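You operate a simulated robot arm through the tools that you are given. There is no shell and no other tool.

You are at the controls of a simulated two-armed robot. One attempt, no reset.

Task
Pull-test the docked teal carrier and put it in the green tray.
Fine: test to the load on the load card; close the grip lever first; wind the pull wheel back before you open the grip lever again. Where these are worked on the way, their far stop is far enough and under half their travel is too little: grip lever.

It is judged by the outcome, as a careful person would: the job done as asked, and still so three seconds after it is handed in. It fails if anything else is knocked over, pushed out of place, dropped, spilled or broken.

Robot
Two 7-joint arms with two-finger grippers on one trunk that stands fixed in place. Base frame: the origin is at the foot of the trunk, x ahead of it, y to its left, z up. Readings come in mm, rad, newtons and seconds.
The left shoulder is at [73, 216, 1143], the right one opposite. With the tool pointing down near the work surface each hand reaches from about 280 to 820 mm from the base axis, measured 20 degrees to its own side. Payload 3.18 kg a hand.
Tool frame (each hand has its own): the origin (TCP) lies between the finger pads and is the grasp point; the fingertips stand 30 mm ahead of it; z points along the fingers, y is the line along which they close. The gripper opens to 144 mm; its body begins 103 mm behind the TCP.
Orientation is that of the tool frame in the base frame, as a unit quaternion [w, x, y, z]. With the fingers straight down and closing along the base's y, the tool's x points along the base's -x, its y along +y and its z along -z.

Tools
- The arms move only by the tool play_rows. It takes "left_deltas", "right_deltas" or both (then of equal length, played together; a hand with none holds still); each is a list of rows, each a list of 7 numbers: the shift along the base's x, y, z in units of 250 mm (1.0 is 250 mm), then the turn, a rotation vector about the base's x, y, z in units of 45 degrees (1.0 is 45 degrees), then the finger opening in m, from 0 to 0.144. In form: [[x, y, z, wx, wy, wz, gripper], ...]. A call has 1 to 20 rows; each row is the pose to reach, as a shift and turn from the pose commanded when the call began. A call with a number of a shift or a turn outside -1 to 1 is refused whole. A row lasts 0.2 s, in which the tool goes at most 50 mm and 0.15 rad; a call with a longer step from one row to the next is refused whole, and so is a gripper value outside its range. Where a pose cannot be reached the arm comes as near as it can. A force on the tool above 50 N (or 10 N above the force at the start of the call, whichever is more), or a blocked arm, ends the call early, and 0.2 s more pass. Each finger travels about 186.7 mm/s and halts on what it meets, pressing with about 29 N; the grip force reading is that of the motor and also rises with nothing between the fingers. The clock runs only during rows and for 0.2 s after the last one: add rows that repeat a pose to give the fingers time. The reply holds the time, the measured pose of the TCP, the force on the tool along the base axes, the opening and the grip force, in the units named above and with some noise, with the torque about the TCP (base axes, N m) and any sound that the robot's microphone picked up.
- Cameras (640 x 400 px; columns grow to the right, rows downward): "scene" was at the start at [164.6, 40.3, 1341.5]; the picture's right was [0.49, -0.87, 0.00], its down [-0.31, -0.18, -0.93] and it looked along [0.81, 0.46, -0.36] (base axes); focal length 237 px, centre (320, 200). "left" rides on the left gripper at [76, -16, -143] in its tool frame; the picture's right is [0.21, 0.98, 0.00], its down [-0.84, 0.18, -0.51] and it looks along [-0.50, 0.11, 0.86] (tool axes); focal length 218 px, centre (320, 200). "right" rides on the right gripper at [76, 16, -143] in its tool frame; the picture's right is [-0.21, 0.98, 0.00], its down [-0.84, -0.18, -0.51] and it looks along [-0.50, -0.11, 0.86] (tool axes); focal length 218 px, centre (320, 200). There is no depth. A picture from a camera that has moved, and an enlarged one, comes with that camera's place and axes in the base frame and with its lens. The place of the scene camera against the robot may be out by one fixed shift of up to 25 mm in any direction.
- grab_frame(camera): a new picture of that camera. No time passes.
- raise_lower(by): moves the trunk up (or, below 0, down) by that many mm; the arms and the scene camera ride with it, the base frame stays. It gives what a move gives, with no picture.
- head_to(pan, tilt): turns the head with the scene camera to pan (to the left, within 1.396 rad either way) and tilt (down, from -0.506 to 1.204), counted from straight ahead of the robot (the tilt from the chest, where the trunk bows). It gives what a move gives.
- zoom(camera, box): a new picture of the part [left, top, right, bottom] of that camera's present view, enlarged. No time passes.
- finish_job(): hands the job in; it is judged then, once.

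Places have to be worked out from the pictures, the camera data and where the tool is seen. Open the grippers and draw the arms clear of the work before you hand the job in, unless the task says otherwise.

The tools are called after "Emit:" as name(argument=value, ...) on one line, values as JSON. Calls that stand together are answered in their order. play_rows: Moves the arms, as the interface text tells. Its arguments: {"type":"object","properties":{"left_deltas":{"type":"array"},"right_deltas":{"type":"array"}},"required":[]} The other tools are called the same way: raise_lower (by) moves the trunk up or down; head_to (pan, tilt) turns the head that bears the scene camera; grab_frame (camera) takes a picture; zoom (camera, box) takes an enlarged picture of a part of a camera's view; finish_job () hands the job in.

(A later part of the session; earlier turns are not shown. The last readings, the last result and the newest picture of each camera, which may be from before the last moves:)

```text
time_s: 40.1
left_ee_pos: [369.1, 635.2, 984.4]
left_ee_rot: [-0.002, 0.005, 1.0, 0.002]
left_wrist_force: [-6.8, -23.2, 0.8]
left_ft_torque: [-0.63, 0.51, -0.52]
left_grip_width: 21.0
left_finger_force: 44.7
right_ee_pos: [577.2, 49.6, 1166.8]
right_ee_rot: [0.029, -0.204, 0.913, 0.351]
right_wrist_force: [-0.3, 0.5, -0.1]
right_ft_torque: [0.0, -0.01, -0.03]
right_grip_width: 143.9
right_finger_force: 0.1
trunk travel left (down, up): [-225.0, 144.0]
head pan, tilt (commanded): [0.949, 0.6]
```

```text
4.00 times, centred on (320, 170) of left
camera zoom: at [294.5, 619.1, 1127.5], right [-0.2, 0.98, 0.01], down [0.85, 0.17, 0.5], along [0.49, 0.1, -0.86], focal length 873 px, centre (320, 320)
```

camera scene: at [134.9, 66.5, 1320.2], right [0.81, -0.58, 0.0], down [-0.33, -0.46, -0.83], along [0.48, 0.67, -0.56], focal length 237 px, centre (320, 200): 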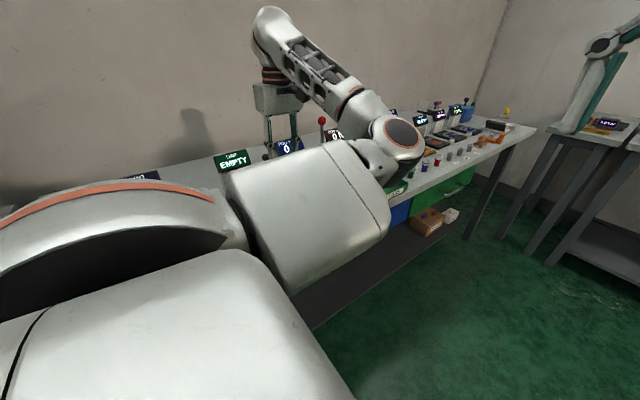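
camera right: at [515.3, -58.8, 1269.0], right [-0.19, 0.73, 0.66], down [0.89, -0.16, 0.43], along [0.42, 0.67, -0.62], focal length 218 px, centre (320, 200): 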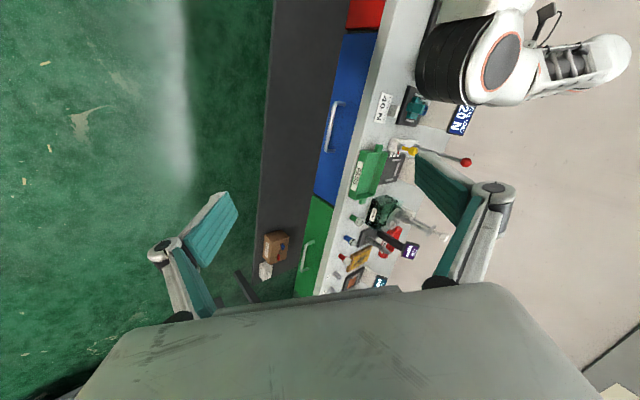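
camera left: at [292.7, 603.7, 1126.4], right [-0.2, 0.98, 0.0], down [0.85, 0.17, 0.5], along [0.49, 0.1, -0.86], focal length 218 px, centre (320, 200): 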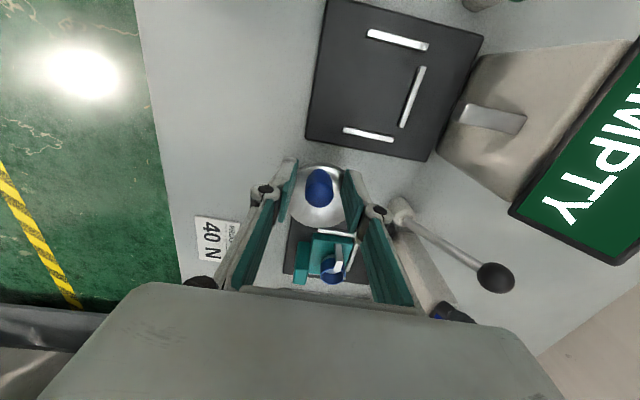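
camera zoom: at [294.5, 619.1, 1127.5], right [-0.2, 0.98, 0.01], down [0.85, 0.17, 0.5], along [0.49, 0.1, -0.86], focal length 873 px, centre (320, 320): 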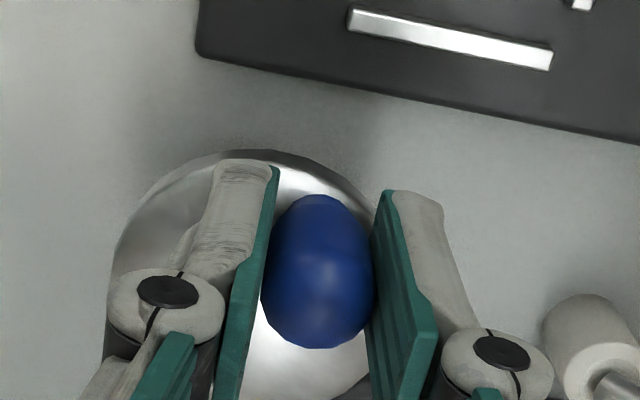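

The display now reads 40 N. I'll advance a hair (~5°) so it sits firmly at 40, and dwell for a second or so.

Emit:
play_rows(left_deltas=[[0.004, 0.008, 0, 0, 0, 0, 0.016], [0.004, 0.008, 0, 0, 0, 0, 0.016], [0.004, 0.008, 0, 0, 0, 0, 0.016], [0.004, 0.008, 0, 0, 0, 0, 0.016], [0.004, 0.008, 0, 0, 0, 0, 0.016], [0.004, 0.008, 0, 0, 0, 0, 0.016], [0.004, 0.008, 0, 0, 0, 0, 0.016], [0.004, 0.008, 0, 0, 0, 0, 0.016]])

Emit:
zoom(camera="right", box=[430, 90, 490, 140])

```text
time_s: 41.9
left_ee_pos: [371.2, 638.9, 985.5]
left_ee_rot: [-0.004, 0.007, 1.0, 0.001]
left_wrist_force: [-3.9, -12.2, -3.2]
left_ft_torque: [-0.27, 0.36, -0.28]
left_grip_width: 21.9
left_finger_force: 45.3
right_ee_pos: [577.6, 51.3, 1166.5]
right_ee_rot: [0.029, -0.202, 0.913, 0.352]
right_wrist_force: [-0.9, 0.5, 0.2]
right_ft_torque: [-0.02, 0.02, 0.0]
right_grip_width: 144.1
right_finger_force: 0.1
trunk travel left (down, up): [-225.0, 144.0]
head pan, tilt (commanded): [0.949, 0.6]
```

```text
8.00 times, centred on (460, 115) of right
camera zoom: at [514.9, -59.7, 1269.1], right [-0.19, 0.73, 0.66], down [0.89, -0.16, 0.43], along [0.42, 0.67, -0.62], focal length 1746 px, centre (-800, 880)
```

zoom: 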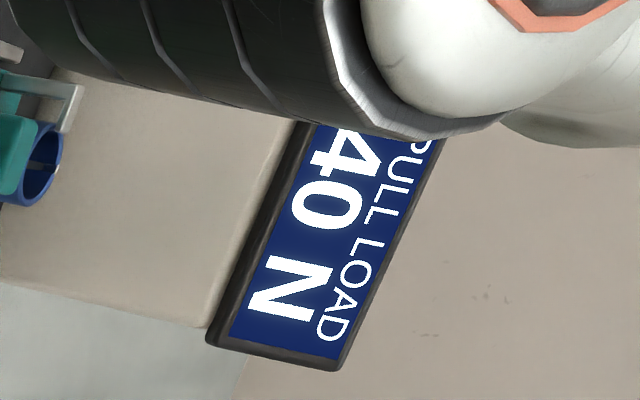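

40 N held for over a second. Now winding back counter-clockwise, turning the hand along with the knob so the pads keep pushing tangentially.

Emit:
play_rows(left_deltas=[[0, -0.013, 0, 0, 0, 0.11, 0.016], [-0.005, -0.024, 0, 0, 0, 0.22, 0.016], [-0.008, -0.036, 0, 0, 0, 0.33, 0.016], [-0.01, -0.048, 0, 0, 0, 0.44, 0.016], [-0.01, -0.06, 0, 0, 0, 0.55, 0.016], [-0.009, -0.071, 0, 0, 0, 0.66, 0.016], [-0.007, -0.083, 0, 0, 0, 0.77, 0.016], [-0.003, -0.094, 0, 0, 0, 0.88, 0.016], [0.003, -0.105, 0, 0, 0, 1.0, 0.016], [0.003, -0.105, 0, 0, 0, 1.0, 0.016]])

Emit:
zoom(camera="right", box=[430, 90, 490, 140])

Emit:
zoom(camera="left", box=[240, 120, 400, 220])

```text
time_s: 44.1
left_ee_pos: [371.6, 612.2, 983.9]
left_ee_rot: [-0.001, -0.379, 0.926, 0.0]
left_wrist_force: [-5.6, 20.8, 20.3]
left_ft_torque: [0.96, -0.04, 0.41]
left_grip_width: 20.7
left_finger_force: 45.3
right_ee_pos: [576.4, 52.0, 1167.3]
right_ee_rot: [0.03, -0.204, 0.914, 0.351]
right_wrist_force: [-0.6, -0.6, 0.0]
right_ft_torque: [0.0, 0.04, 0.02]
right_grip_width: 144.0
right_finger_force: 0.0
trunk travel left (down, up): [-225.0, 144.0]
head pan, tilt (commanded): [0.949, 0.6]
```

```text
8.00 times, centred on (460, 115) of right
camera zoom: at [513.8, -58.2, 1270.0], right [-0.19, 0.73, 0.66], down [0.89, -0.16, 0.43], along [0.42, 0.66, -0.62], focal length 1746 px, centre (-800, 880)
```

zoom: 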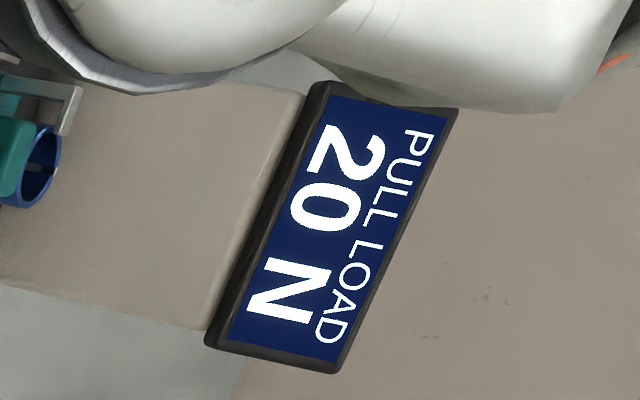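

```text
4.00 times, centred on (320, 170) of left
camera zoom: at [329.2, 547.8, 1126.4], right [-0.83, 0.55, 0.0], down [0.48, 0.72, 0.51], along [0.28, 0.42, -0.86], focal length 873 px, centre (320, 320)
```

zoom: 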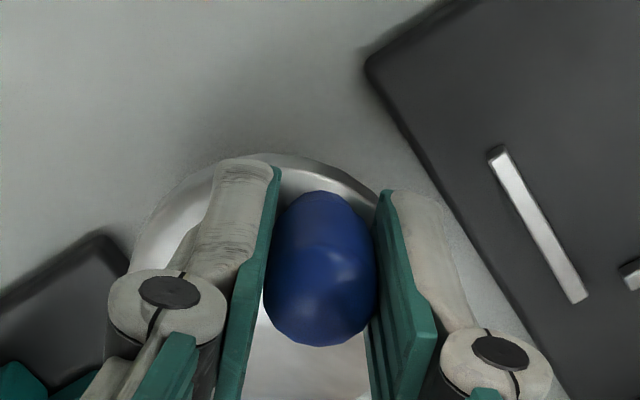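

Down to 20 N. Continuing the wind-back to the starting angle.

Emit:
play_rows(left_deltas=[[0.006, -0.01, 0, 0, 0, 0.11, 0.016], [0.014, -0.019, 0, 0, 0, 0.22, 0.016], [0.023, -0.027, 0, 0, 0, 0.33, 0.016], [0.033, -0.034, 0, 0, 0, 0.44, 0.016], [0.043, -0.04, 0, 0, 0, 0.55, 0.016], [0.054, -0.044, 0, 0, 0, 0.66, 0.016], [0.066, -0.047, 0, 0, 0, 0.77, 0.016], [0.078, -0.049, 0, 0, 0, 0.88, 0.016], [0.085, -0.049, 0, 0, 0, 1.0, 0.016], [0.085, -0.049, 0, 0, 0, 1.0, 0.016]])

Emit:
zoom(camera="right", box=[430, 90, 490, 140])

Emit:
zoom(camera="left", box=[240, 120, 400, 220])

```text
time_s: 46.3
left_ee_pos: [391.6, 600.2, 983.2]
left_ee_rot: [-0.003, -0.704, 0.711, -0.002]
left_wrist_force: [-15.1, -9.2, -4.2]
left_ft_torque: [-0.17, 0.4, -0.18]
left_grip_width: 21.6
left_finger_force: 45.0
right_ee_pos: [576.5, 50.7, 1165.5]
right_ee_rot: [0.028, -0.203, 0.913, 0.352]
right_wrist_force: [-0.2, 0.0, -0.2]
right_ft_torque: [0.01, 0.0, 0.03]
right_grip_width: 143.9
right_finger_force: 0.0
trunk travel left (down, up): [-225.0, 144.0]
head pan, tilt (commanded): [0.949, 0.6]
```

```text
8.00 times, centred on (460, 115) of right
camera zoom: at [514.1, -59.4, 1269.2], right [-0.19, 0.73, 0.66], down [0.89, -0.16, 0.43], along [0.42, 0.67, -0.62], focal length 1746 px, centre (-800, 880)
```

zoom: 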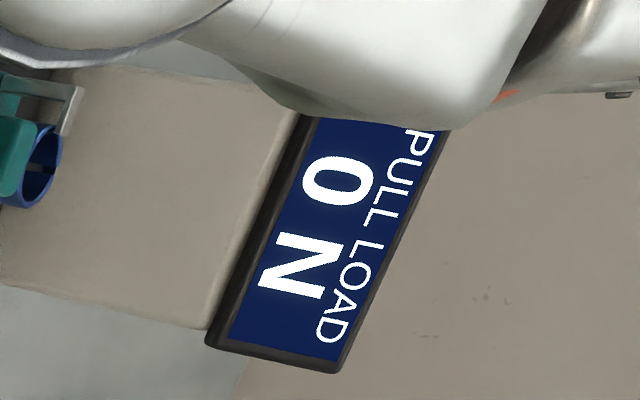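

```text
4.00 times, centred on (320, 170) of left
camera zoom: at [409.4, 524.2, 1126.0], right [-0.98, -0.2, 0.0], down [-0.17, 0.85, 0.5], along [-0.1, 0.49, -0.86], focal length 873 px, centre (320, 320)
```

zoom: 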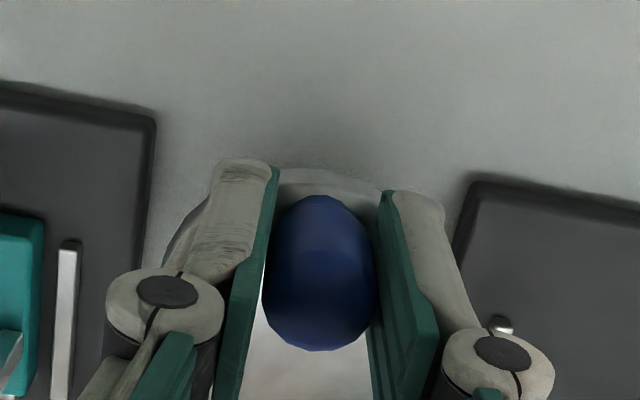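

0 N with the knob almost at its starting spot. A touch more in +x to seat it at the start.

Emit:
play_rows(left_deltas=[[0.006, 0.0, 0, 0, 0, 0, 0.016], [0.01, 0.0, 0, 0, 0, 0, 0.016], [0.01, 0.0, 0, 0, 0, 0, 0.016]])

```text
time_s: 47.1
left_ee_pos: [392.7, 599.4, 982.4]
left_ee_rot: [-0.006, -0.704, 0.71, 0.002]
left_wrist_force: [-26.7, -19.5, -14.7]
left_ft_torque: [-0.51, 0.55, 0.14]
left_grip_width: 21.7
left_finger_force: 45.1
right_ee_pos: [575.9, 50.1, 1167.0]
right_ee_rot: [0.029, -0.204, 0.913, 0.353]
right_wrist_force: [0.2, -0.5, 0.1]
right_ft_torque: [-0.02, 0.01, 0.02]
right_grip_width: 143.9
right_finger_force: 0.0
trunk travel left (down, up): [-225.0, 144.0]
head pan, tilt (commanded): [0.949, 0.6]
```

The wheel is firmly back at its zero stop. Easing off, releasing the knob and rising.

Emit:
play_rows(left_deltas=[[-0.012, 0.004, 0.004, 0, 0, 0, 0.016], [-0.012, 0.004, 0.004, 0, 0, 0, 0.045], [-0.012, 0.004, 0.02, 0, 0, 0, 0.05], [-0.012, 0.004, 0.12, 0, 0, 0, 0.05], [-0.012, 0.004, 0.28, 0, 0, 0, 0.05], [-0.012, 0.004, 0.44, 0, 0, 0, 0.05], [-0.012, 0.004, 0.48, 0, 0, 0, 0.06], [-0.012, 0.004, 0.48, 0, 0, 0, 0.06]])

Emit:
grab_frame(camera="left")

Emit:
zoom(camera="right", box=[430, 90, 490, 140])

```text
time_s: 48.9
left_ee_pos: [392.9, 602.5, 1105.2]
left_ee_rot: [-0.003, -0.704, 0.71, -0.001]
left_wrist_force: [0.5, 0.2, 0.3]
left_ft_torque: [0.01, 0.0, 0.0]
left_grip_width: 60.0
left_finger_force: 0.1
right_ee_pos: [577.4, 51.1, 1166.2]
right_ee_rot: [0.028, -0.203, 0.914, 0.351]
right_wrist_force: [-0.2, 1.0, 0.2]
right_ft_torque: [0.05, -0.04, 0.01]
right_grip_width: 144.0
right_finger_force: 0.1
trunk travel left (down, up): [-225.0, 144.0]
head pan, tilt (commanded): [0.949, 0.6]
```

```text
taken
camera left: at [410.3, 526.7, 1247.7], right [-0.98, -0.2, 0.0], down [-0.17, 0.85, 0.5], along [-0.1, 0.49, -0.86], focal length 218 px, centre (320, 200)
```

left: 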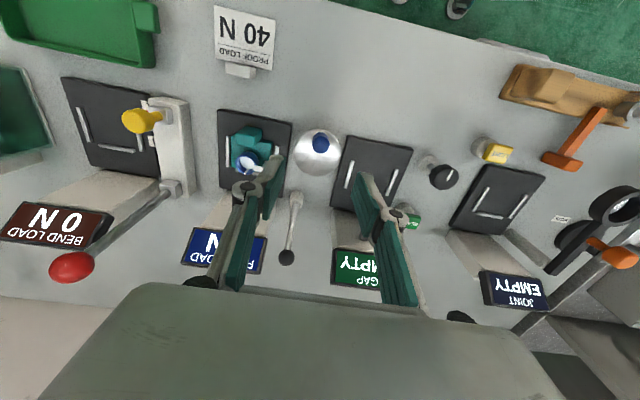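

```text
8.00 times, centred on (460, 115) of right
camera zoom: at [515.1, -58.9, 1269.0], right [-0.19, 0.73, 0.66], down [0.89, -0.16, 0.43], along [0.42, 0.67, -0.62], focal length 1746 px, centre (-800, 880)
```

zoom: 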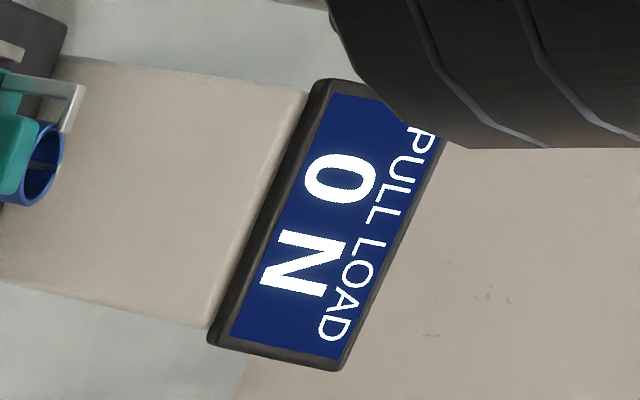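

Wheel is zeroed, display 0 N; the lever is still closed at ≈(411, 777, 1004). Now re-yawing the hand to 0° while moving above the lever, with 80 mm opening, to hook the ball from its +y side.

Emit:
play_rows(left_deltas=[[0.005, 0.05, 0.06, 0, 0, -0.17, 0.06], [0.01, 0.1, 0.12, 0, 0, -0.34, 0.06], [0.015, 0.15, 0.12, 0, 0, -0.51, 0.08], [0.02, 0.2, 0.12, 0, 0, -0.68, 0.08], [0.025, 0.25, 0.12, 0, 0, -0.85, 0.08], [0.03, 0.3, 0.12, 0, 0, -1.0, 0.08], [0.03, 0.3, 0.12, 0, 0, -1.0, 0.08]])

Emit:
play_rows(left_deltas=[[0.005, 0.05, 0, 0, 0, -0.17, 0.08], [0.01, 0.1, 0, 0, 0, -0.34, 0.08], [0.015, 0.15, 0, 0, 0, -0.51, 0.08], [0.02, 0.2, 0, 0, 0, -0.68, 0.08], [0.025, 0.26, 0, 0, 0, -0.85, 0.08], [0.034, 0.318, 0, 0, 0, -1.0, 0.08], [0.034, 0.318, 0, 0, 0, -1.0, 0.08]])

Emit:
grab_frame(camera="left")

Emit:
zoom(camera="left", box=[240, 100, 400, 200])

```text
time_s: 50.5
left_ee_pos: [399.8, 676.5, 1132.0]
left_ee_rot: [-0.003, -0.378, 0.926, -0.001]
left_wrist_force: [0.6, 0.1, 0.1]
left_ft_torque: [0.0, 0.01, 0.05]
left_grip_width: 80.3
left_finger_force: 0.0
right_ee_pos: [577.3, 50.5, 1165.5]
right_ee_rot: [0.028, -0.202, 0.914, 0.352]
right_wrist_force: [-0.2, -0.4, -0.6]
right_ft_torque: [-0.01, -0.02, -0.04]
right_grip_width: 144.1
right_finger_force: 0.1
trunk travel left (down, up): [-225.0, 144.0]
head pan, tilt (commanded): [0.949, 0.6]
```

```text
time_s: 52.1
left_ee_pos: [409.6, 757.8, 1135.8]
left_ee_rot: [-0.003, 0.006, 1.0, 0.002]
left_wrist_force: [0.2, -0.1, -0.4]
left_ft_torque: [-0.02, -0.01, 0.0]
left_grip_width: 80.2
left_finger_force: 0.1
right_ee_pos: [578.3, 50.8, 1166.8]
right_ee_rot: [0.029, -0.203, 0.914, 0.351]
right_wrist_force: [-0.5, -0.3, 0.3]
right_ft_torque: [-0.02, 0.02, 0.02]
right_grip_width: 144.4
right_finger_force: 0.1
trunk travel left (down, up): [-225.0, 144.0]
head pan, tilt (commanded): [0.949, 0.6]
```

```text
taken
camera left: at [335.6, 741.3, 1277.7], right [-0.2, 0.98, 0.0], down [0.85, 0.17, 0.5], along [0.49, 0.1, -0.86], focal length 218 px, centre (320, 200)
```

left: 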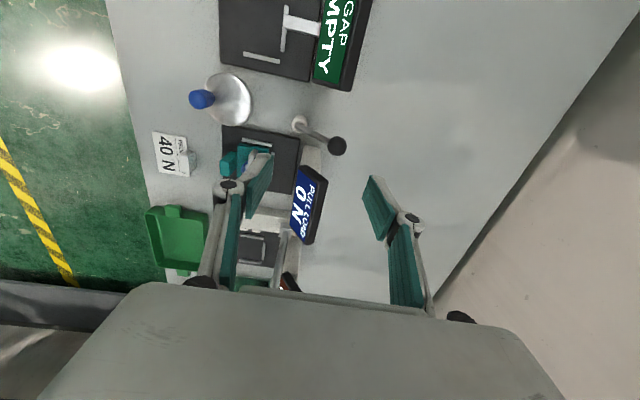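

```text
4.00 times, centred on (320, 150) of left
camera zoom: at [335.6, 741.3, 1277.7], right [-0.2, 0.98, 0.0], down [0.85, 0.17, 0.5], along [0.49, 0.1, -0.86], focal length 873 px, centre (320, 400)
```

zoom: 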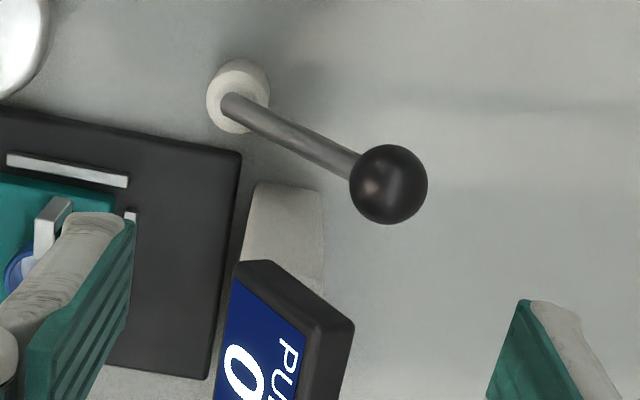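

Ball at (410, 780, 1004). Lowering with the +y finger behind it (shift +6 mm in y), tips to ≈z 992.

Emit:
play_rows(left_deltas=[[0, 0.024, -0.1, 0, 0, 0, 0.08], [0, 0.024, -0.2, 0, 0, 0, 0.08], [0, 0.024, -0.3, 0, 0, 0, 0.08], [0, 0.024, -0.4, 0, 0, 0, 0.08], [0, 0.024, -0.455, 0, 0, 0, 0.08], [0, 0.024, -0.455, 0, 0, 0, 0.08]])

Emit:
grab_frame(camera="left")

```text
time_s: 53.5
left_ee_pos: [410.7, 763.0, 1020.1]
left_ee_rot: [-0.002, 0.005, 1.0, 0.001]
left_wrist_force: [-0.3, 0.1, -0.1]
left_ft_torque: [0.02, 0.03, -0.03]
left_grip_width: 79.7
left_finger_force: 0.0
right_ee_pos: [577.8, 50.4, 1166.2]
right_ee_rot: [0.029, -0.202, 0.914, 0.351]
right_wrist_force: [0.0, 0.6, 0.5]
right_ft_torque: [-0.01, -0.03, -0.01]
right_grip_width: 144.2
right_finger_force: 0.1
trunk travel left (down, up): [-225.0, 144.0]
head pan, tilt (commanded): [0.949, 0.6]
```

```text
taken
camera left: at [335.2, 747.2, 1162.2], right [-0.2, 0.98, 0.0], down [0.85, 0.17, 0.5], along [0.49, 0.1, -0.86], focal length 218 px, centre (320, 200)
```

left: 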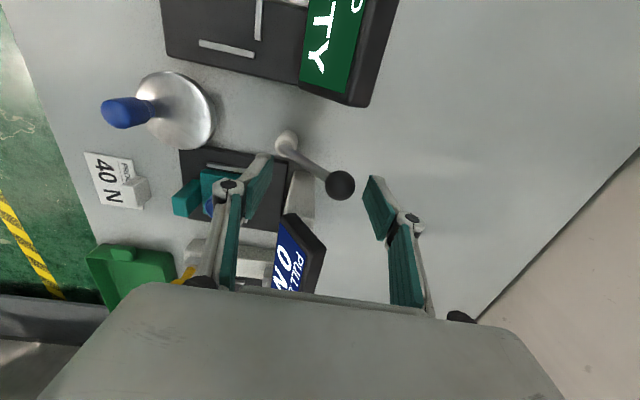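

Ball sits between the fingers. Pulling it toward −y with the +y finger back to upright.

Emit:
play_rows(left_deltas=[[0, -0.05, 0.004, 0, 0, 0, 0.08], [0, -0.09, 0.01, 0, 0, 0, 0.08], [0, -0.13, 0.018, 0, 0, 0, 0.08], [0, -0.17, 0.026, 0, 0, 0, 0.08], [0, -0.2, 0.032, 0, 0, 0, 0.08], [0, -0.225, 0.036, 0, 0, 0, 0.08], [0, -0.245, 0.04, 0, 0, 0, 0.08], [0, -0.26, 0.04, 0, 0, 0, 0.08]])

Emit:
grab_frame(camera="left")

```text
time_s: 55.3
left_ee_pos: [408.6, 696.0, 1030.1]
left_ee_rot: [-0.003, 0.005, 1.0, 0.001]
left_wrist_force: [0.0, 2.0, 0.5]
left_ft_torque: [0.04, -0.01, -0.07]
left_grip_width: 81.2
left_finger_force: 0.8
right_ee_pos: [577.1, 51.1, 1165.5]
right_ee_rot: [0.029, -0.202, 0.914, 0.351]
right_wrist_force: [-0.6, -1.1, -0.1]
right_ft_torque: [0.0, 0.02, 0.02]
right_grip_width: 143.7
right_finger_force: 0.1
trunk travel left (down, up): [-225.0, 144.0]
head pan, tilt (commanded): [0.949, 0.6]
```

```text
taken
camera left: at [333.9, 680.8, 1172.2], right [-0.2, 0.98, 0.0], down [0.85, 0.17, 0.5], along [0.49, 0.1, -0.86], focal length 218 px, centre (320, 200)
```

left: 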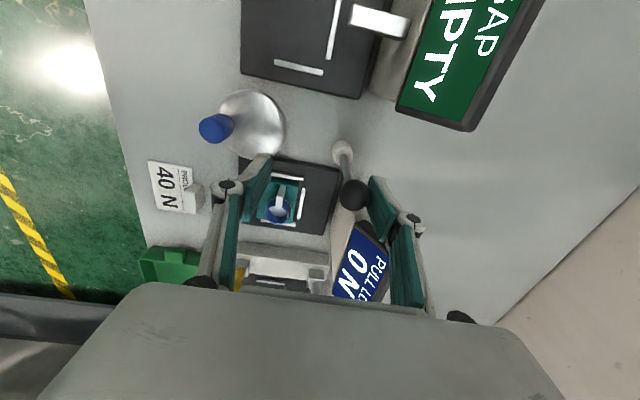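

Lever is nearly upright. Nudging further in −y until the open stop is felt.

Emit:
play_rows(left_deltas=[[0, -0.01, 0, 0, 0, 0, 0.08], [0, -0.02, 0, 0, 0, 0, 0.08], [0, -0.03, 0, 0, 0, 0, 0.08], [0, -0.03, 0, 0, 0, 0, 0.08]])

Emit:
grab_frame(camera="left")

```text
time_s: 56.3
left_ee_pos: [408.4, 691.3, 1028.2]
left_ee_rot: [-0.003, 0.005, 1.0, 0.0]
left_wrist_force: [2.9, 17.9, -3.0]
left_ft_torque: [0.04, 0.03, -0.04]
left_grip_width: 90.4
left_finger_force: 7.9
right_ee_pos: [579.2, 52.6, 1166.2]
right_ee_rot: [0.028, -0.203, 0.914, 0.351]
right_wrist_force: [-0.5, -0.4, -0.2]
right_ft_torque: [0.03, 0.05, 0.03]
right_grip_width: 144.1
right_finger_force: 0.0
trunk travel left (down, up): [-225.0, 144.0]
head pan, tilt (commanded): [0.949, 0.6]
```

```text
taken
camera left: at [334.0, 675.6, 1171.2], right [-0.2, 0.98, 0.0], down [0.85, 0.17, 0.5], along [0.49, 0.1, -0.87], focal length 218 px, centre (320, 200)
```

left: 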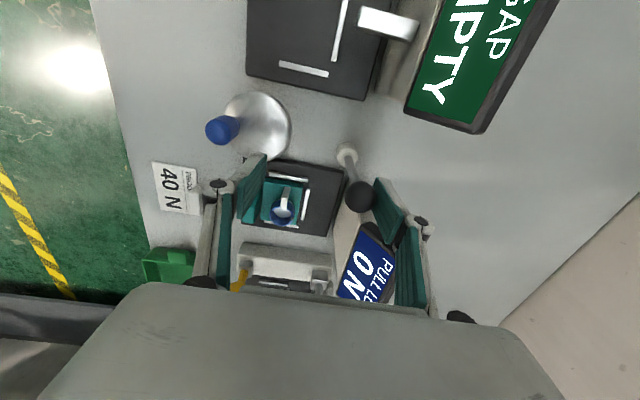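

The lever is back at its open stop (18 N, fingers pried slightly). Backing off and rising to look at the carrier.

Emit:
play_rows(left_deltas=[[0, 0.04, 0, 0, 0, 0, 0.08], [0, 0.04, 0.1, 0, 0, 0, 0.08], [0, 0.03, 0.25, 0, 0, 0, 0.09], [0, -0.02, 0.38, 0, 0, 0, 0.1], [0, -0.12, 0.4, 0, 0, 0, 0.12], [0.02, -0.24, 0.4, 0, 0, 0, 0.12], [0.04, -0.34, 0.4, 0, 0, 0, 0.12], [0.04, -0.34, 0.4, 0, 0, 0, 0.12]])

Emit:
grab_frame(camera="left")

Emit:
zoom(camera="left", box=[240, 120, 400, 260])

Emit:
zoom(camera="right", box=[350, 70, 490, 210])

```text
time_s: 58.1
left_ee_pos: [417.6, 606.5, 1130.6]
left_ee_rot: [-0.003, 0.005, 1.0, 0.001]
left_wrist_force: [0.0, 0.4, -0.4]
left_ft_torque: [0.02, 0.01, -0.02]
left_grip_width: 119.9
left_finger_force: 0.0
right_ee_pos: [578.2, 52.4, 1167.2]
right_ee_rot: [0.028, -0.202, 0.914, 0.351]
right_wrist_force: [-0.4, -0.3, 0.3]
right_ft_torque: [0.03, 0.0, -0.01]
right_grip_width: 143.9
right_finger_force: 0.0
trunk travel left (down, up): [-225.0, 144.0]
head pan, tilt (commanded): [0.949, 0.6]
```

```text
taken
camera left: at [343.1, 589.6, 1272.7], right [-0.2, 0.98, 0.0], down [0.85, 0.17, 0.5], along [0.49, 0.1, -0.86], focal length 218 px, centre (320, 200)
```

left: 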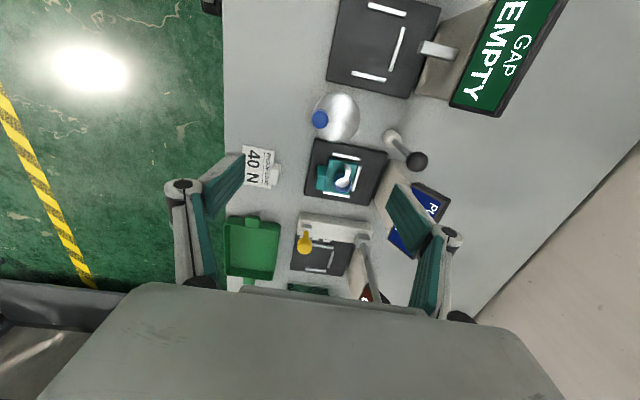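

```text
2.86 times, centred on (320, 190) of left
camera zoom: at [343.1, 589.6, 1272.7], right [-0.2, 0.98, 0.0], down [0.85, 0.17, 0.5], along [0.49, 0.1, -0.86], focal length 624 px, centre (320, 229)
```

zoom: 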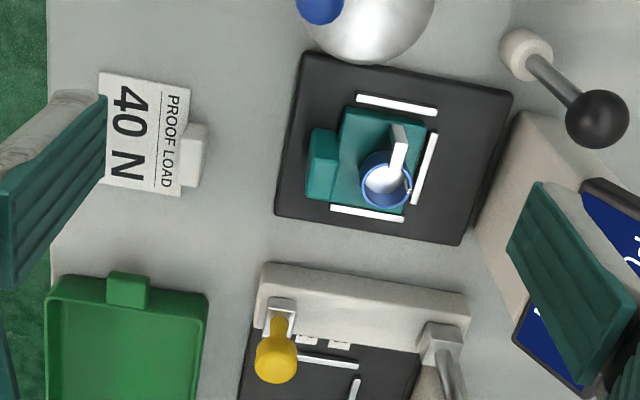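

```text
2.86 times, centred on (420, 140) of right
camera zoom: at [515.3, -58.6, 1269.0], right [-0.19, 0.73, 0.66], down [0.89, -0.16, 0.43], along [0.42, 0.67, -0.62], focal length 624 px, centre (34, 371)
```

zoom: 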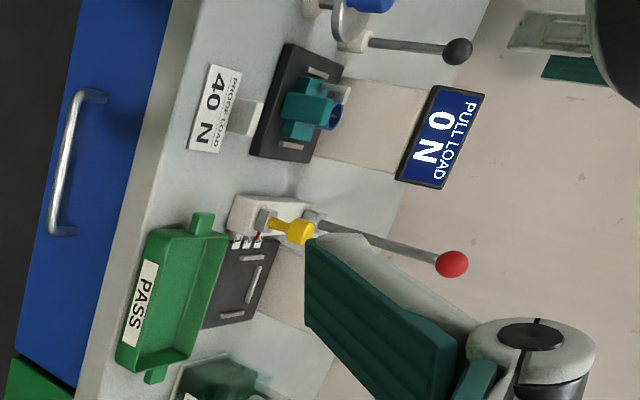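

The lever is upright (open) and the carrier is still docked. Zooming tightly on the carrier from both cameras to measure its handle.

Emit:
zoom(camera="left", box=[300, 130, 390, 205])

Emit:
zoom(camera="right", box=[395, 80, 435, 130])

Emit:
zoom(camera="scene", box=[220, 130, 370, 224])

```text
5.33 times, centred on (345, 168) of left
camera zoom: at [343.1, 589.6, 1272.7], right [-0.2, 0.98, 0.0], down [0.85, 0.17, 0.5], along [0.49, 0.1, -0.86], focal length 1164 px, centre (187, 373)
```

zoom: 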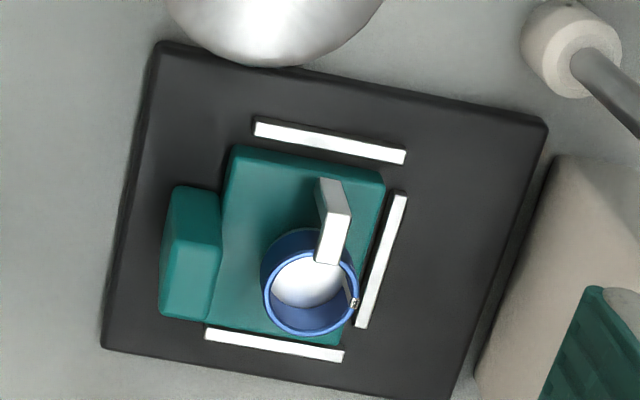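

```text
8.00 times, centred on (415, 105) of right
camera zoom: at [515.3, -58.6, 1269.0], right [-0.19, 0.73, 0.66], down [0.89, -0.16, 0.43], along [0.42, 0.67, -0.62], focal length 1746 px, centre (-440, 960)
```

zoom: 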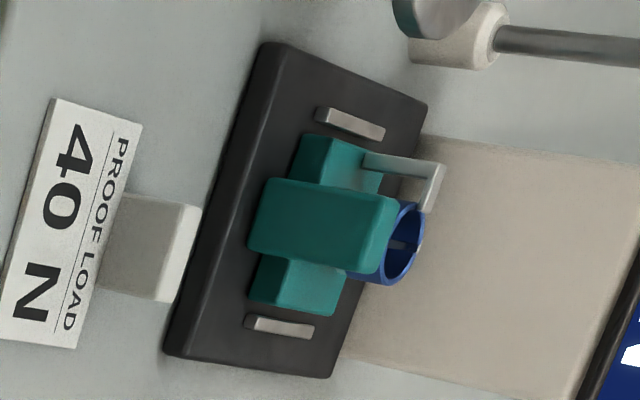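

```text
4.26 times, centred on (295, 177) of scene
camera zoom: at [135.2, 66.5, 1320.1], right [0.81, -0.58, 0.0], down [-0.33, -0.46, -0.82], along [0.48, 0.67, -0.57], focal length 1008 px, centre (426, 298)
```

zoom: 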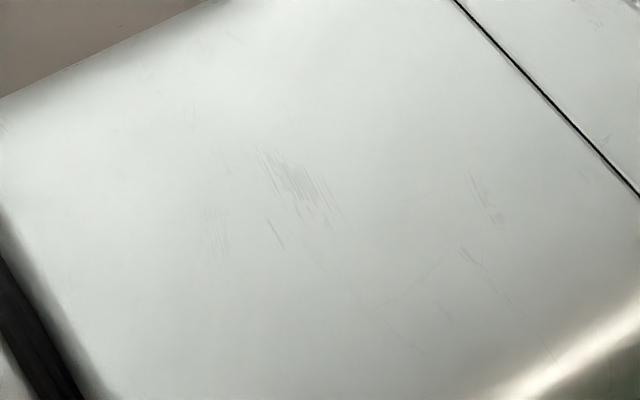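

Handle block measured: x 477–502, y 613–626, top z≈964; the ring on the carrier tops out at z≈952. I'll yaw the hand back to +90° (closing along x) and go above the handle.

Emit:
play_rows(left_deltas=[[0.03, 0.01, 0, 0, 0, 0.17, 0.1], [0.06, 0.02, 0, 0, 0, 0.34, 0.08], [0.09, 0.03, 0, 0, 0, 0.51, 0.06], [0.12, 0.04, 0, 0, 0, 0.68, 0.05], [0.15, 0.05, 0, 0, 0, 0.85, 0.05], [0.18, 0.052, 0, 0, 0, 1.0, 0.05], [0.18, 0.052, 0, 0, 0, 1.0, 0.05]])

Emit:
play_rows(left_deltas=[[0.03, 0, 0, 0, 0, 0.17, 0.05], [0.06, 0, 0, 0, 0, 0.34, 0.05], [0.09, 0, 0, 0, 0, 0.51, 0.05], [0.1, 0, 0, 0, 0, 0.68, 0.05], [0.108, 0, 0, 0, 0, 0.85, 0.05], [0.108, 0, 0, 0, 0, 1.0, 0.05], [0.108, 0, 0, 0, 0, 1.0, 0.05]])

Emit:
grab_frame(camera="left")

Emit:
zoom(camera="left", box=[260, 100, 380, 200])

```text
time_s: 59.7
left_ee_pos: [465.3, 617.8, 1129.6]
left_ee_rot: [-0.004, -0.379, 0.925, 0.001]
left_wrist_force: [0.2, 0.8, -0.7]
left_ft_torque: [0.01, 0.01, 0.02]
left_grip_width: 50.0
left_finger_force: 0.1
right_ee_pos: [578.2, 51.2, 1166.9]
right_ee_rot: [0.029, -0.202, 0.914, 0.351]
right_wrist_force: [-0.5, 0.0, 0.4]
right_ft_torque: [0.02, 0.04, -0.02]
right_grip_width: 143.9
right_finger_force: 0.0
trunk travel left (down, up): [-225.0, 144.0]
head pan, tilt (commanded): [0.949, 0.6]
```

```text
time_s: 61.3
left_ee_pos: [491.4, 618.7, 1130.9]
left_ee_rot: [-0.002, -0.704, 0.71, -0.002]
left_wrist_force: [0.8, -0.2, -1.3]
left_ft_torque: [0.02, 0.01, 0.02]
left_grip_width: 50.0
left_finger_force: 0.0
right_ee_pos: [579.6, 51.8, 1166.2]
right_ee_rot: [0.028, -0.202, 0.914, 0.35]
right_wrist_force: [-0.6, 0.9, 0.5]
right_ft_torque: [0.0, -0.02, -0.01]
right_grip_width: 144.1
right_finger_force: 0.1
trunk travel left (down, up): [-225.0, 144.0]
head pan, tilt (commanded): [0.949, 0.6]
```

```text
taken
camera left: at [508.0, 542.8, 1273.4], right [-0.98, -0.2, 0.0], down [-0.17, 0.85, 0.5], along [-0.1, 0.49, -0.86], focal length 218 px, centre (320, 200)
```

left: 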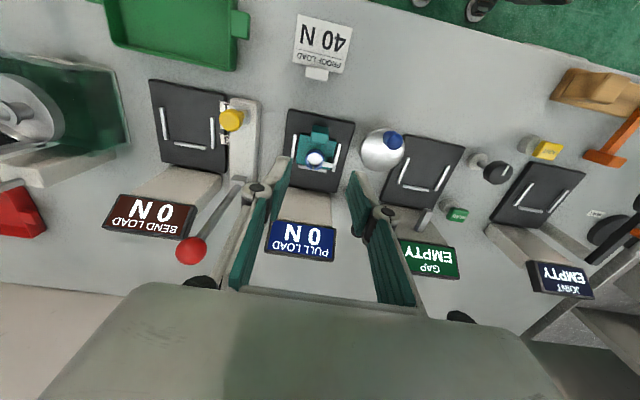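

```text
4.00 times, centred on (320, 150) of left
camera zoom: at [508.0, 542.8, 1273.4], right [-0.98, -0.2, 0.0], down [-0.17, 0.85, 0.5], along [-0.1, 0.49, -0.86], focal length 873 px, centre (320, 400)
```

zoom: 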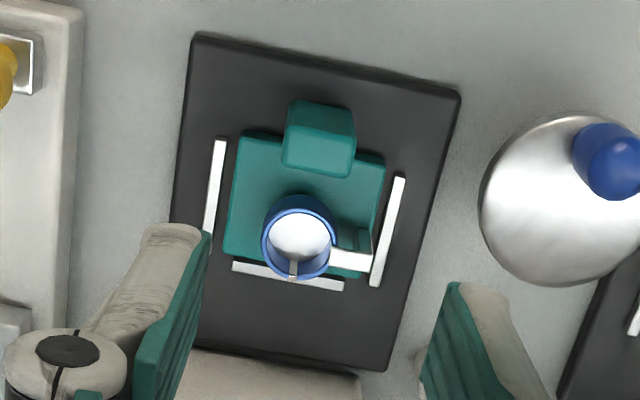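

Handle top centre now measured ≈(491, 620.5). Descending partway (TCP z≈990) with 50 mm opening to verify alignment.

Emit:
play_rows(left_deltas=[[-0.002, 0.005, -0.14, 0, 0, 0, 0.05], [-0.002, 0.005, -0.28, 0, 0, 0, 0.05], [-0.002, 0.005, -0.42, 0, 0, 0, 0.05], [-0.002, 0.005, -0.56, 0, 0, 0, 0.05], [-0.002, 0.005, -0.56, 0, 0, 0, 0.05]])

Emit:
grab_frame(camera="left")

Emit:
zoom(camera="left", box=[250, 120, 390, 220])

Emit:
zoom(camera="right", box=[390, 60, 480, 140])

```text
time_s: 62.5
left_ee_pos: [490.6, 618.6, 991.2]
left_ee_rot: [-0.002, -0.703, 0.711, -0.002]
left_wrist_force: [0.0, -0.1, 0.5]
left_ft_torque: [-0.01, -0.01, 0.03]
left_grip_width: 50.2
left_finger_force: 0.1
right_ee_pos: [577.3, 51.6, 1166.6]
right_ee_rot: [0.03, -0.202, 0.914, 0.351]
right_wrist_force: [-0.8, 0.2, 0.1]
right_ft_torque: [0.05, -0.04, -0.02]
right_grip_width: 144.3
right_finger_force: 0.1
trunk travel left (down, up): [-225.0, 144.0]
head pan, tilt (commanded): [0.949, 0.6]
```

```text
taken
camera left: at [508.2, 542.3, 1134.1], right [-0.98, -0.2, 0.0], down [-0.17, 0.85, 0.5], along [-0.1, 0.49, -0.86], focal length 218 px, centre (320, 200)
```

left: 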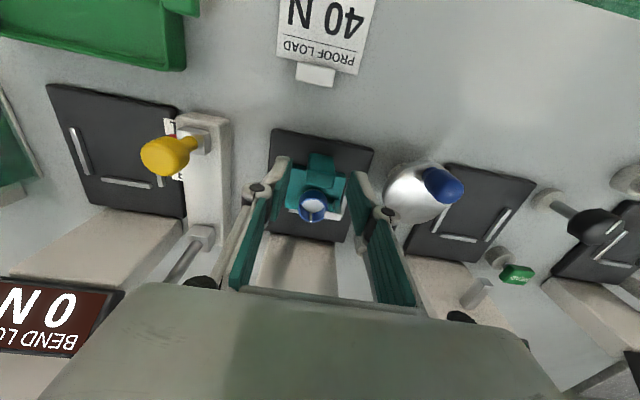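

```text
4.00 times, centred on (320, 170) of left
camera zoom: at [508.2, 542.3, 1134.1], right [-0.98, -0.2, 0.0], down [-0.17, 0.85, 0.5], along [-0.1, 0.49, -0.86], focal length 873 px, centre (320, 320)
```

zoom: 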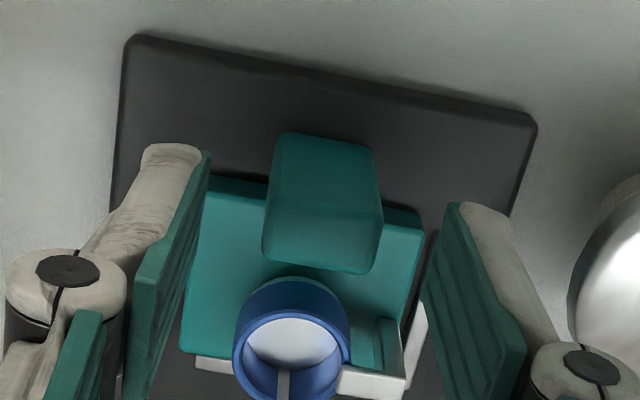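

```text
5.00 times, centred on (435, 100) of right
camera zoom: at [514.8, -59.0, 1269.4], right [-0.19, 0.73, 0.66], down [0.89, -0.16, 0.43], along [0.42, 0.67, -0.62], focal length 1091 px, centre (-255, 700)
```

zoom: 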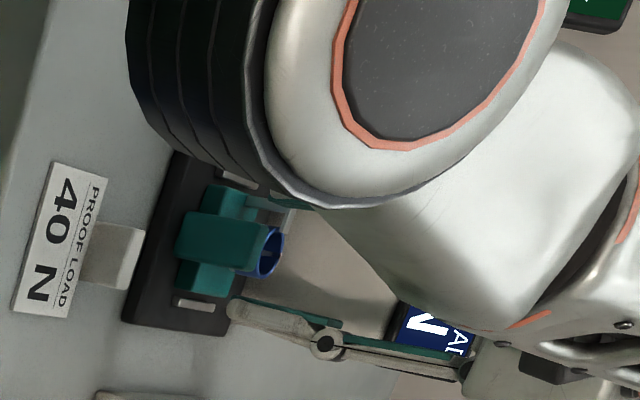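

Well aligned (handle ~2 mm further +y). Descending the last 27 mm with +2 mm y.

Emit:
play_rows(left_deltas=[[0, 0.008, -0.04, 0, 0, 0, 0.05], [0, 0.008, -0.08, 0, 0, 0, 0.05], [0, 0.008, -0.106, 0, 0, 0, 0.05], [0, 0.008, -0.106, 0, 0, 0, 0.05]])

Emit:
zoom(camera="left", box=[250, 120, 390, 220])

```text
time_s: 63.5
left_ee_pos: [490.7, 621.2, 965.3]
left_ee_rot: [-0.002, -0.704, 0.71, -0.001]
left_wrist_force: [-0.4, 0.9, 0.1]
left_ft_torque: [0.0, 0.0, -0.02]
left_grip_width: 50.1
left_finger_force: 0.0
right_ee_pos: [578.3, 50.8, 1166.3]
right_ee_rot: [0.029, -0.202, 0.914, 0.35]
right_wrist_force: [0.1, 0.1, -0.4]
right_ft_torque: [0.02, 0.02, 0.01]
right_grip_width: 144.0
right_finger_force: 0.0
trunk travel left (down, up): [-225.0, 144.0]
head pan, tilt (commanded): [0.949, 0.6]
```

```text
4.00 times, centred on (320, 170) of left
camera zoom: at [507.9, 545.0, 1108.1], right [-0.98, -0.2, 0.0], down [-0.17, 0.85, 0.5], along [-0.1, 0.49, -0.86], focal length 873 px, centre (320, 320)
```

zoom: 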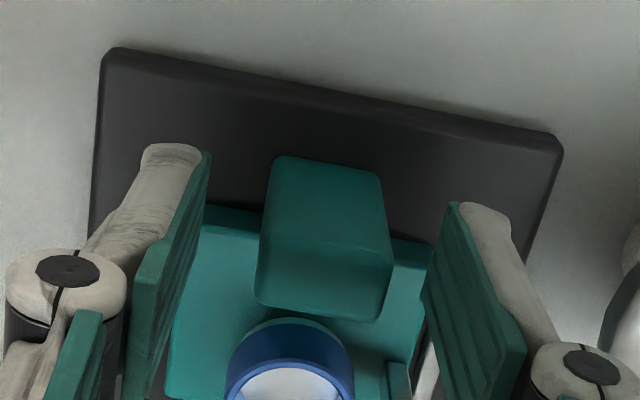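

Fingers straddle the handle. Closing on it.

Emit:
play_rows(left_deltas=[[0, 0, 0, 0, 0, 0, 0.036], [0, 0, 0, 0, 0, 0, 0.028], [0, 0, 0, 0, 0, 0, 0.015], [0, 0, 0, 0, 0, 0, 0.015]])

Emit:
zoom(camera="left", box=[250, 120, 390, 220])

```text
time_s: 64.5
left_ee_pos: [491.4, 620.7, 965.3]
left_ee_rot: [-0.003, -0.703, 0.711, -0.001]
left_wrist_force: [-0.2, 0.0, 0.2]
left_ft_torque: [0.03, 0.02, 0.05]
left_grip_width: 25.5
left_finger_force: 29.5
right_ee_pos: [577.0, 51.9, 1166.2]
right_ee_rot: [0.029, -0.203, 0.914, 0.351]
right_wrist_force: [0.3, 0.0, -0.4]
right_ft_torque: [0.02, 0.02, 0.04]
right_grip_width: 144.0
right_finger_force: 0.1
trunk travel left (down, up): [-225.0, 144.0]
head pan, tilt (commanded): [0.949, 0.6]
```

```text
4.00 times, centred on (320, 170) of left
camera zoom: at [508.0, 545.0, 1108.1], right [-0.98, -0.2, 0.0], down [-0.17, 0.85, 0.5], along [-0.1, 0.49, -0.86], focal length 873 px, centre (320, 320)
```

zoom: 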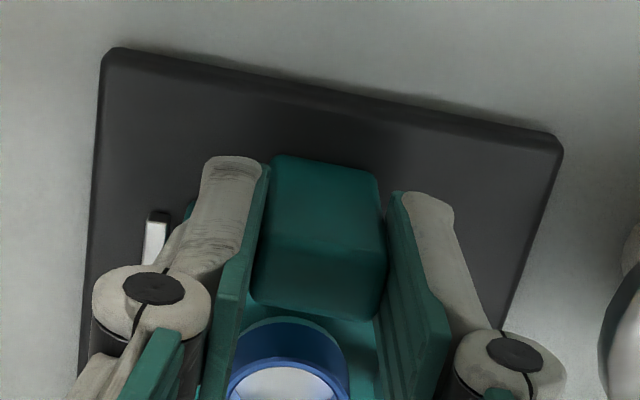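

Gripped at 25.5 mm with negligible side force. Lifting gently 8 mm and checking.

Emit:
play_rows(left_deltas=[[0, 0, 0.01, 0, 0, 0, 0.015], [0, 0, 0.02, 0, 0, 0, 0.015], [0, 0, 0.032, 0, 0, 0, 0.015], [0, 0, 0.032, 0, 0, 0, 0.015]])

Emit:
zoom(camera="left", box=[250, 120, 390, 220])

Emit:
zoom(camera="right", box=[390, 60, 480, 140])

```text
time_s: 65.5
left_ee_pos: [492.6, 620.3, 972.7]
left_ee_rot: [-0.003, -0.703, 0.711, -0.002]
left_wrist_force: [0.3, 0.9, -0.1]
left_ft_torque: [0.11, 0.0, -0.02]
left_grip_width: 25.7
left_finger_force: 20.3
right_ee_pos: [578.3, 51.7, 1165.8]
right_ee_rot: [0.029, -0.202, 0.914, 0.35]
right_wrist_force: [0.4, -0.6, -0.4]
right_ft_torque: [-0.04, 0.03, 0.01]
right_grip_width: 144.0
right_finger_force: 0.1
trunk travel left (down, up): [-225.0, 144.0]
head pan, tilt (commanded): [0.949, 0.6]
```

```text
4.00 times, centred on (320, 170) of left
camera zoom: at [507.5, 545.4, 1115.1], right [-0.98, -0.2, 0.0], down [-0.17, 0.85, 0.5], along [-0.1, 0.49, -0.86], focal length 873 px, centre (320, 320)
```

zoom: 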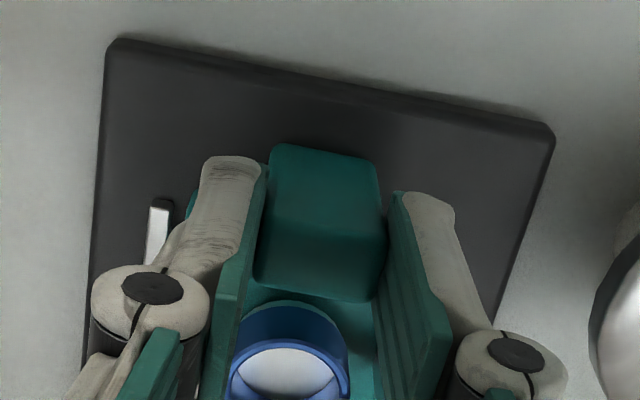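

```text
5.00 times, centred on (435, 100) of right
camera zoom: at [515.3, -58.8, 1269.0], right [-0.19, 0.73, 0.66], down [0.89, -0.16, 0.43], along [0.42, 0.67, -0.62], focal length 1091 px, centre (-255, 700)
```

zoom: 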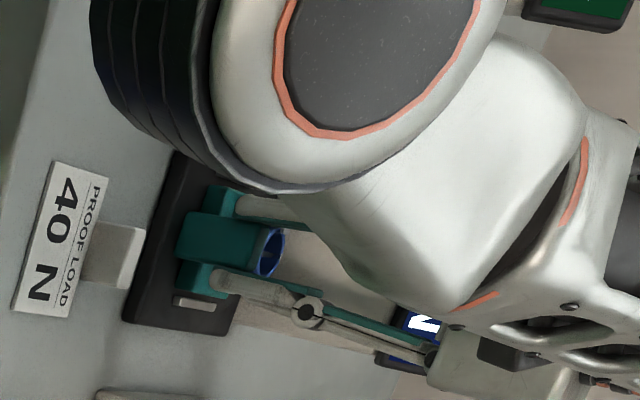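

I need to know whether the carrier actually rose or the pads slipped. Zooming with the right camera.

Emit:
zoom(camera="right", box=[395, 80, 435, 130])

Emit:
grab_frame(camera="left")

```text
8.00 times, centred on (415, 105) of right
camera zoom: at [515.3, -58.8, 1269.0], right [-0.19, 0.73, 0.66], down [0.89, -0.16, 0.43], along [0.42, 0.67, -0.62], focal length 1746 px, centre (-440, 960)
```

zoom: 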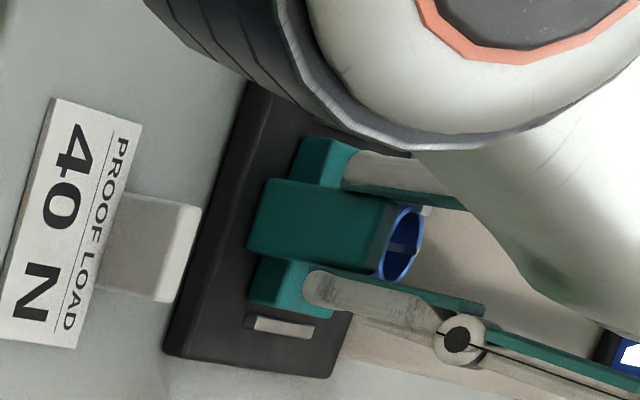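

```text
taken
camera left: at [507.5, 545.4, 1115.1], right [-0.98, -0.2, 0.0], down [-0.17, 0.85, 0.5], along [-0.1, 0.49, -0.86], focal length 218 px, centre (320, 200)
```

left: 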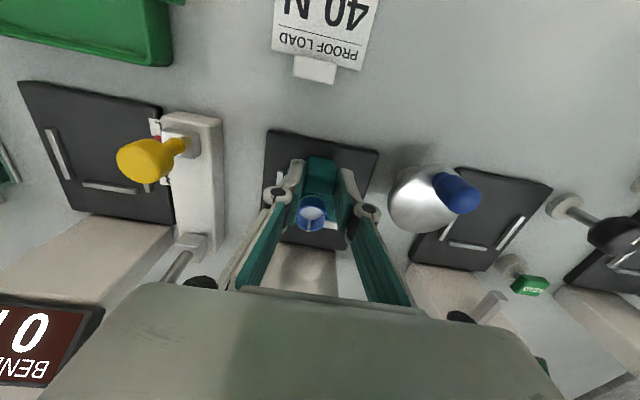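

The carrier hasn't risen: the pads slid up along the handle. I'll go back down, reopen slightly and regrip with a fuller closing command, then check the grip reading.

Emit:
play_rows(left_deltas=[[0, 0, -0.01, 0, 0, 0, 0.04], [0, 0.002, -0.032, 0, 0, 0, 0.04], [0, 0.002, -0.042, 0, 0, 0, 0.04], [0, 0.002, -0.042, 0, 0, 0, 0.0], [0, 0.002, -0.042, 0, 0, 0, 0.0], [0, 0.002, -0.042, 0, 0, 0, 0.0], [0, 0.002, -0.042, 0, 0, 0, 0.0]])

Emit:
zoom(camera="left", box=[270, 130, 370, 230])

Emit:
zoom(camera="right", box=[400, 85, 440, 125])

```text
time_s: 67.1
left_ee_pos: [490.7, 621.7, 961.7]
left_ee_rot: [-0.003, -0.703, 0.711, -0.001]
left_wrist_force: [-0.4, 1.5, 0.8]
left_ft_torque: [0.03, -0.04, -0.03]
left_grip_width: 25.6
left_finger_force: 29.5
right_ee_pos: [577.4, 51.5, 1165.6]
right_ee_rot: [0.028, -0.202, 0.914, 0.351]
right_wrist_force: [0.0, 0.2, 1.0]
right_ft_torque: [0.01, -0.02, 0.02]
right_grip_width: 144.0
right_finger_force: 0.1
trunk travel left (down, up): [-225.0, 144.0]
head pan, tilt (commanded): [0.949, 0.6]
```

```text
4.00 times, centred on (320, 180) of left
camera zoom: at [507.5, 545.7, 1104.5], right [-0.98, -0.2, 0.0], down [-0.17, 0.85, 0.5], along [-0.1, 0.49, -0.86], focal length 873 px, centre (320, 280)
```

zoom: 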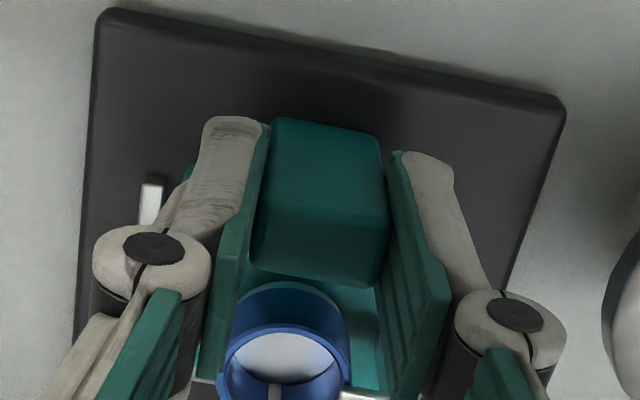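

```text
10.00 times, centred on (420, 105) of right
camera zoom: at [515.2, -58.8, 1269.1], right [-0.19, 0.73, 0.66], down [0.89, -0.16, 0.43], along [0.42, 0.67, -0.62], focal length 2183 px, centre (-680, 1150)
```

zoom: 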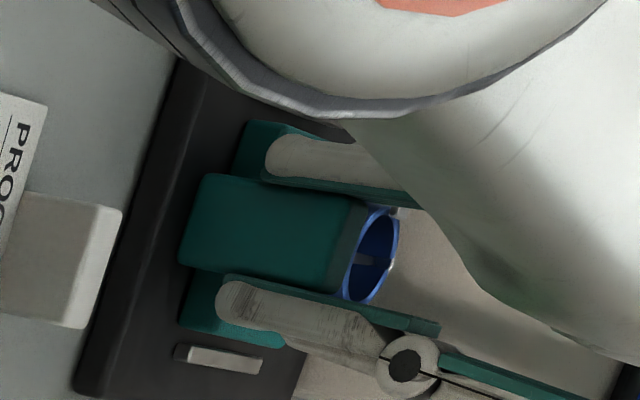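

Both pads bear on the 25.6 mm handle at ~29 N. Lifting 3 mm in small steps and reading the force right away.

Emit:
play_rows(left_deltas=[[0, 0, 0.006, 0, 0, 0, 0.0], [0, 0, 0.014, 0, 0, 0, 0.0]])

Emit:
zoom(camera="right", box=[400, 85, 440, 125])

```text
time_s: 67.7
left_ee_pos: [491.4, 623.3, 964.6]
left_ee_rot: [-0.003, -0.703, 0.711, 0.0]
left_wrist_force: [0.1, -0.1, -1.4]
left_ft_torque: [-0.02, 0.03, -0.02]
left_grip_width: 25.7
left_finger_force: 29.0
right_ee_pos: [577.7, 50.5, 1166.4]
right_ee_rot: [0.029, -0.202, 0.914, 0.35]
right_wrist_force: [0.5, 0.2, 0.3]
right_ft_torque: [0.02, 0.06, -0.02]
right_grip_width: 144.2
right_finger_force: 0.0
trunk travel left (down, up): [-225.0, 144.0]
head pan, tilt (commanded): [0.949, 0.6]
```

```text
10.00 times, centred on (420, 105) of right
camera zoom: at [515.3, -58.7, 1269.0], right [-0.19, 0.73, 0.66], down [0.89, -0.16, 0.43], along [0.42, 0.67, -0.62], focal length 2183 px, centre (-680, 1150)
```

zoom: 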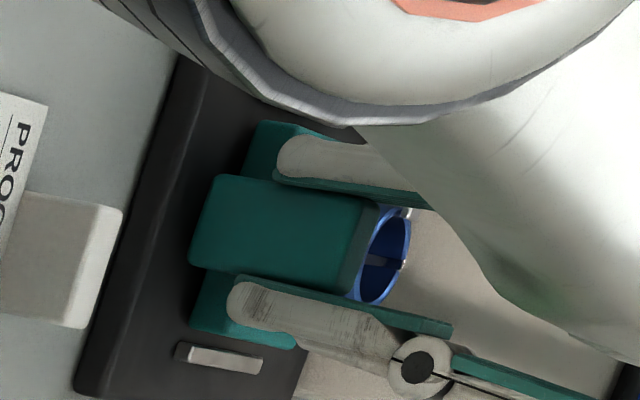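

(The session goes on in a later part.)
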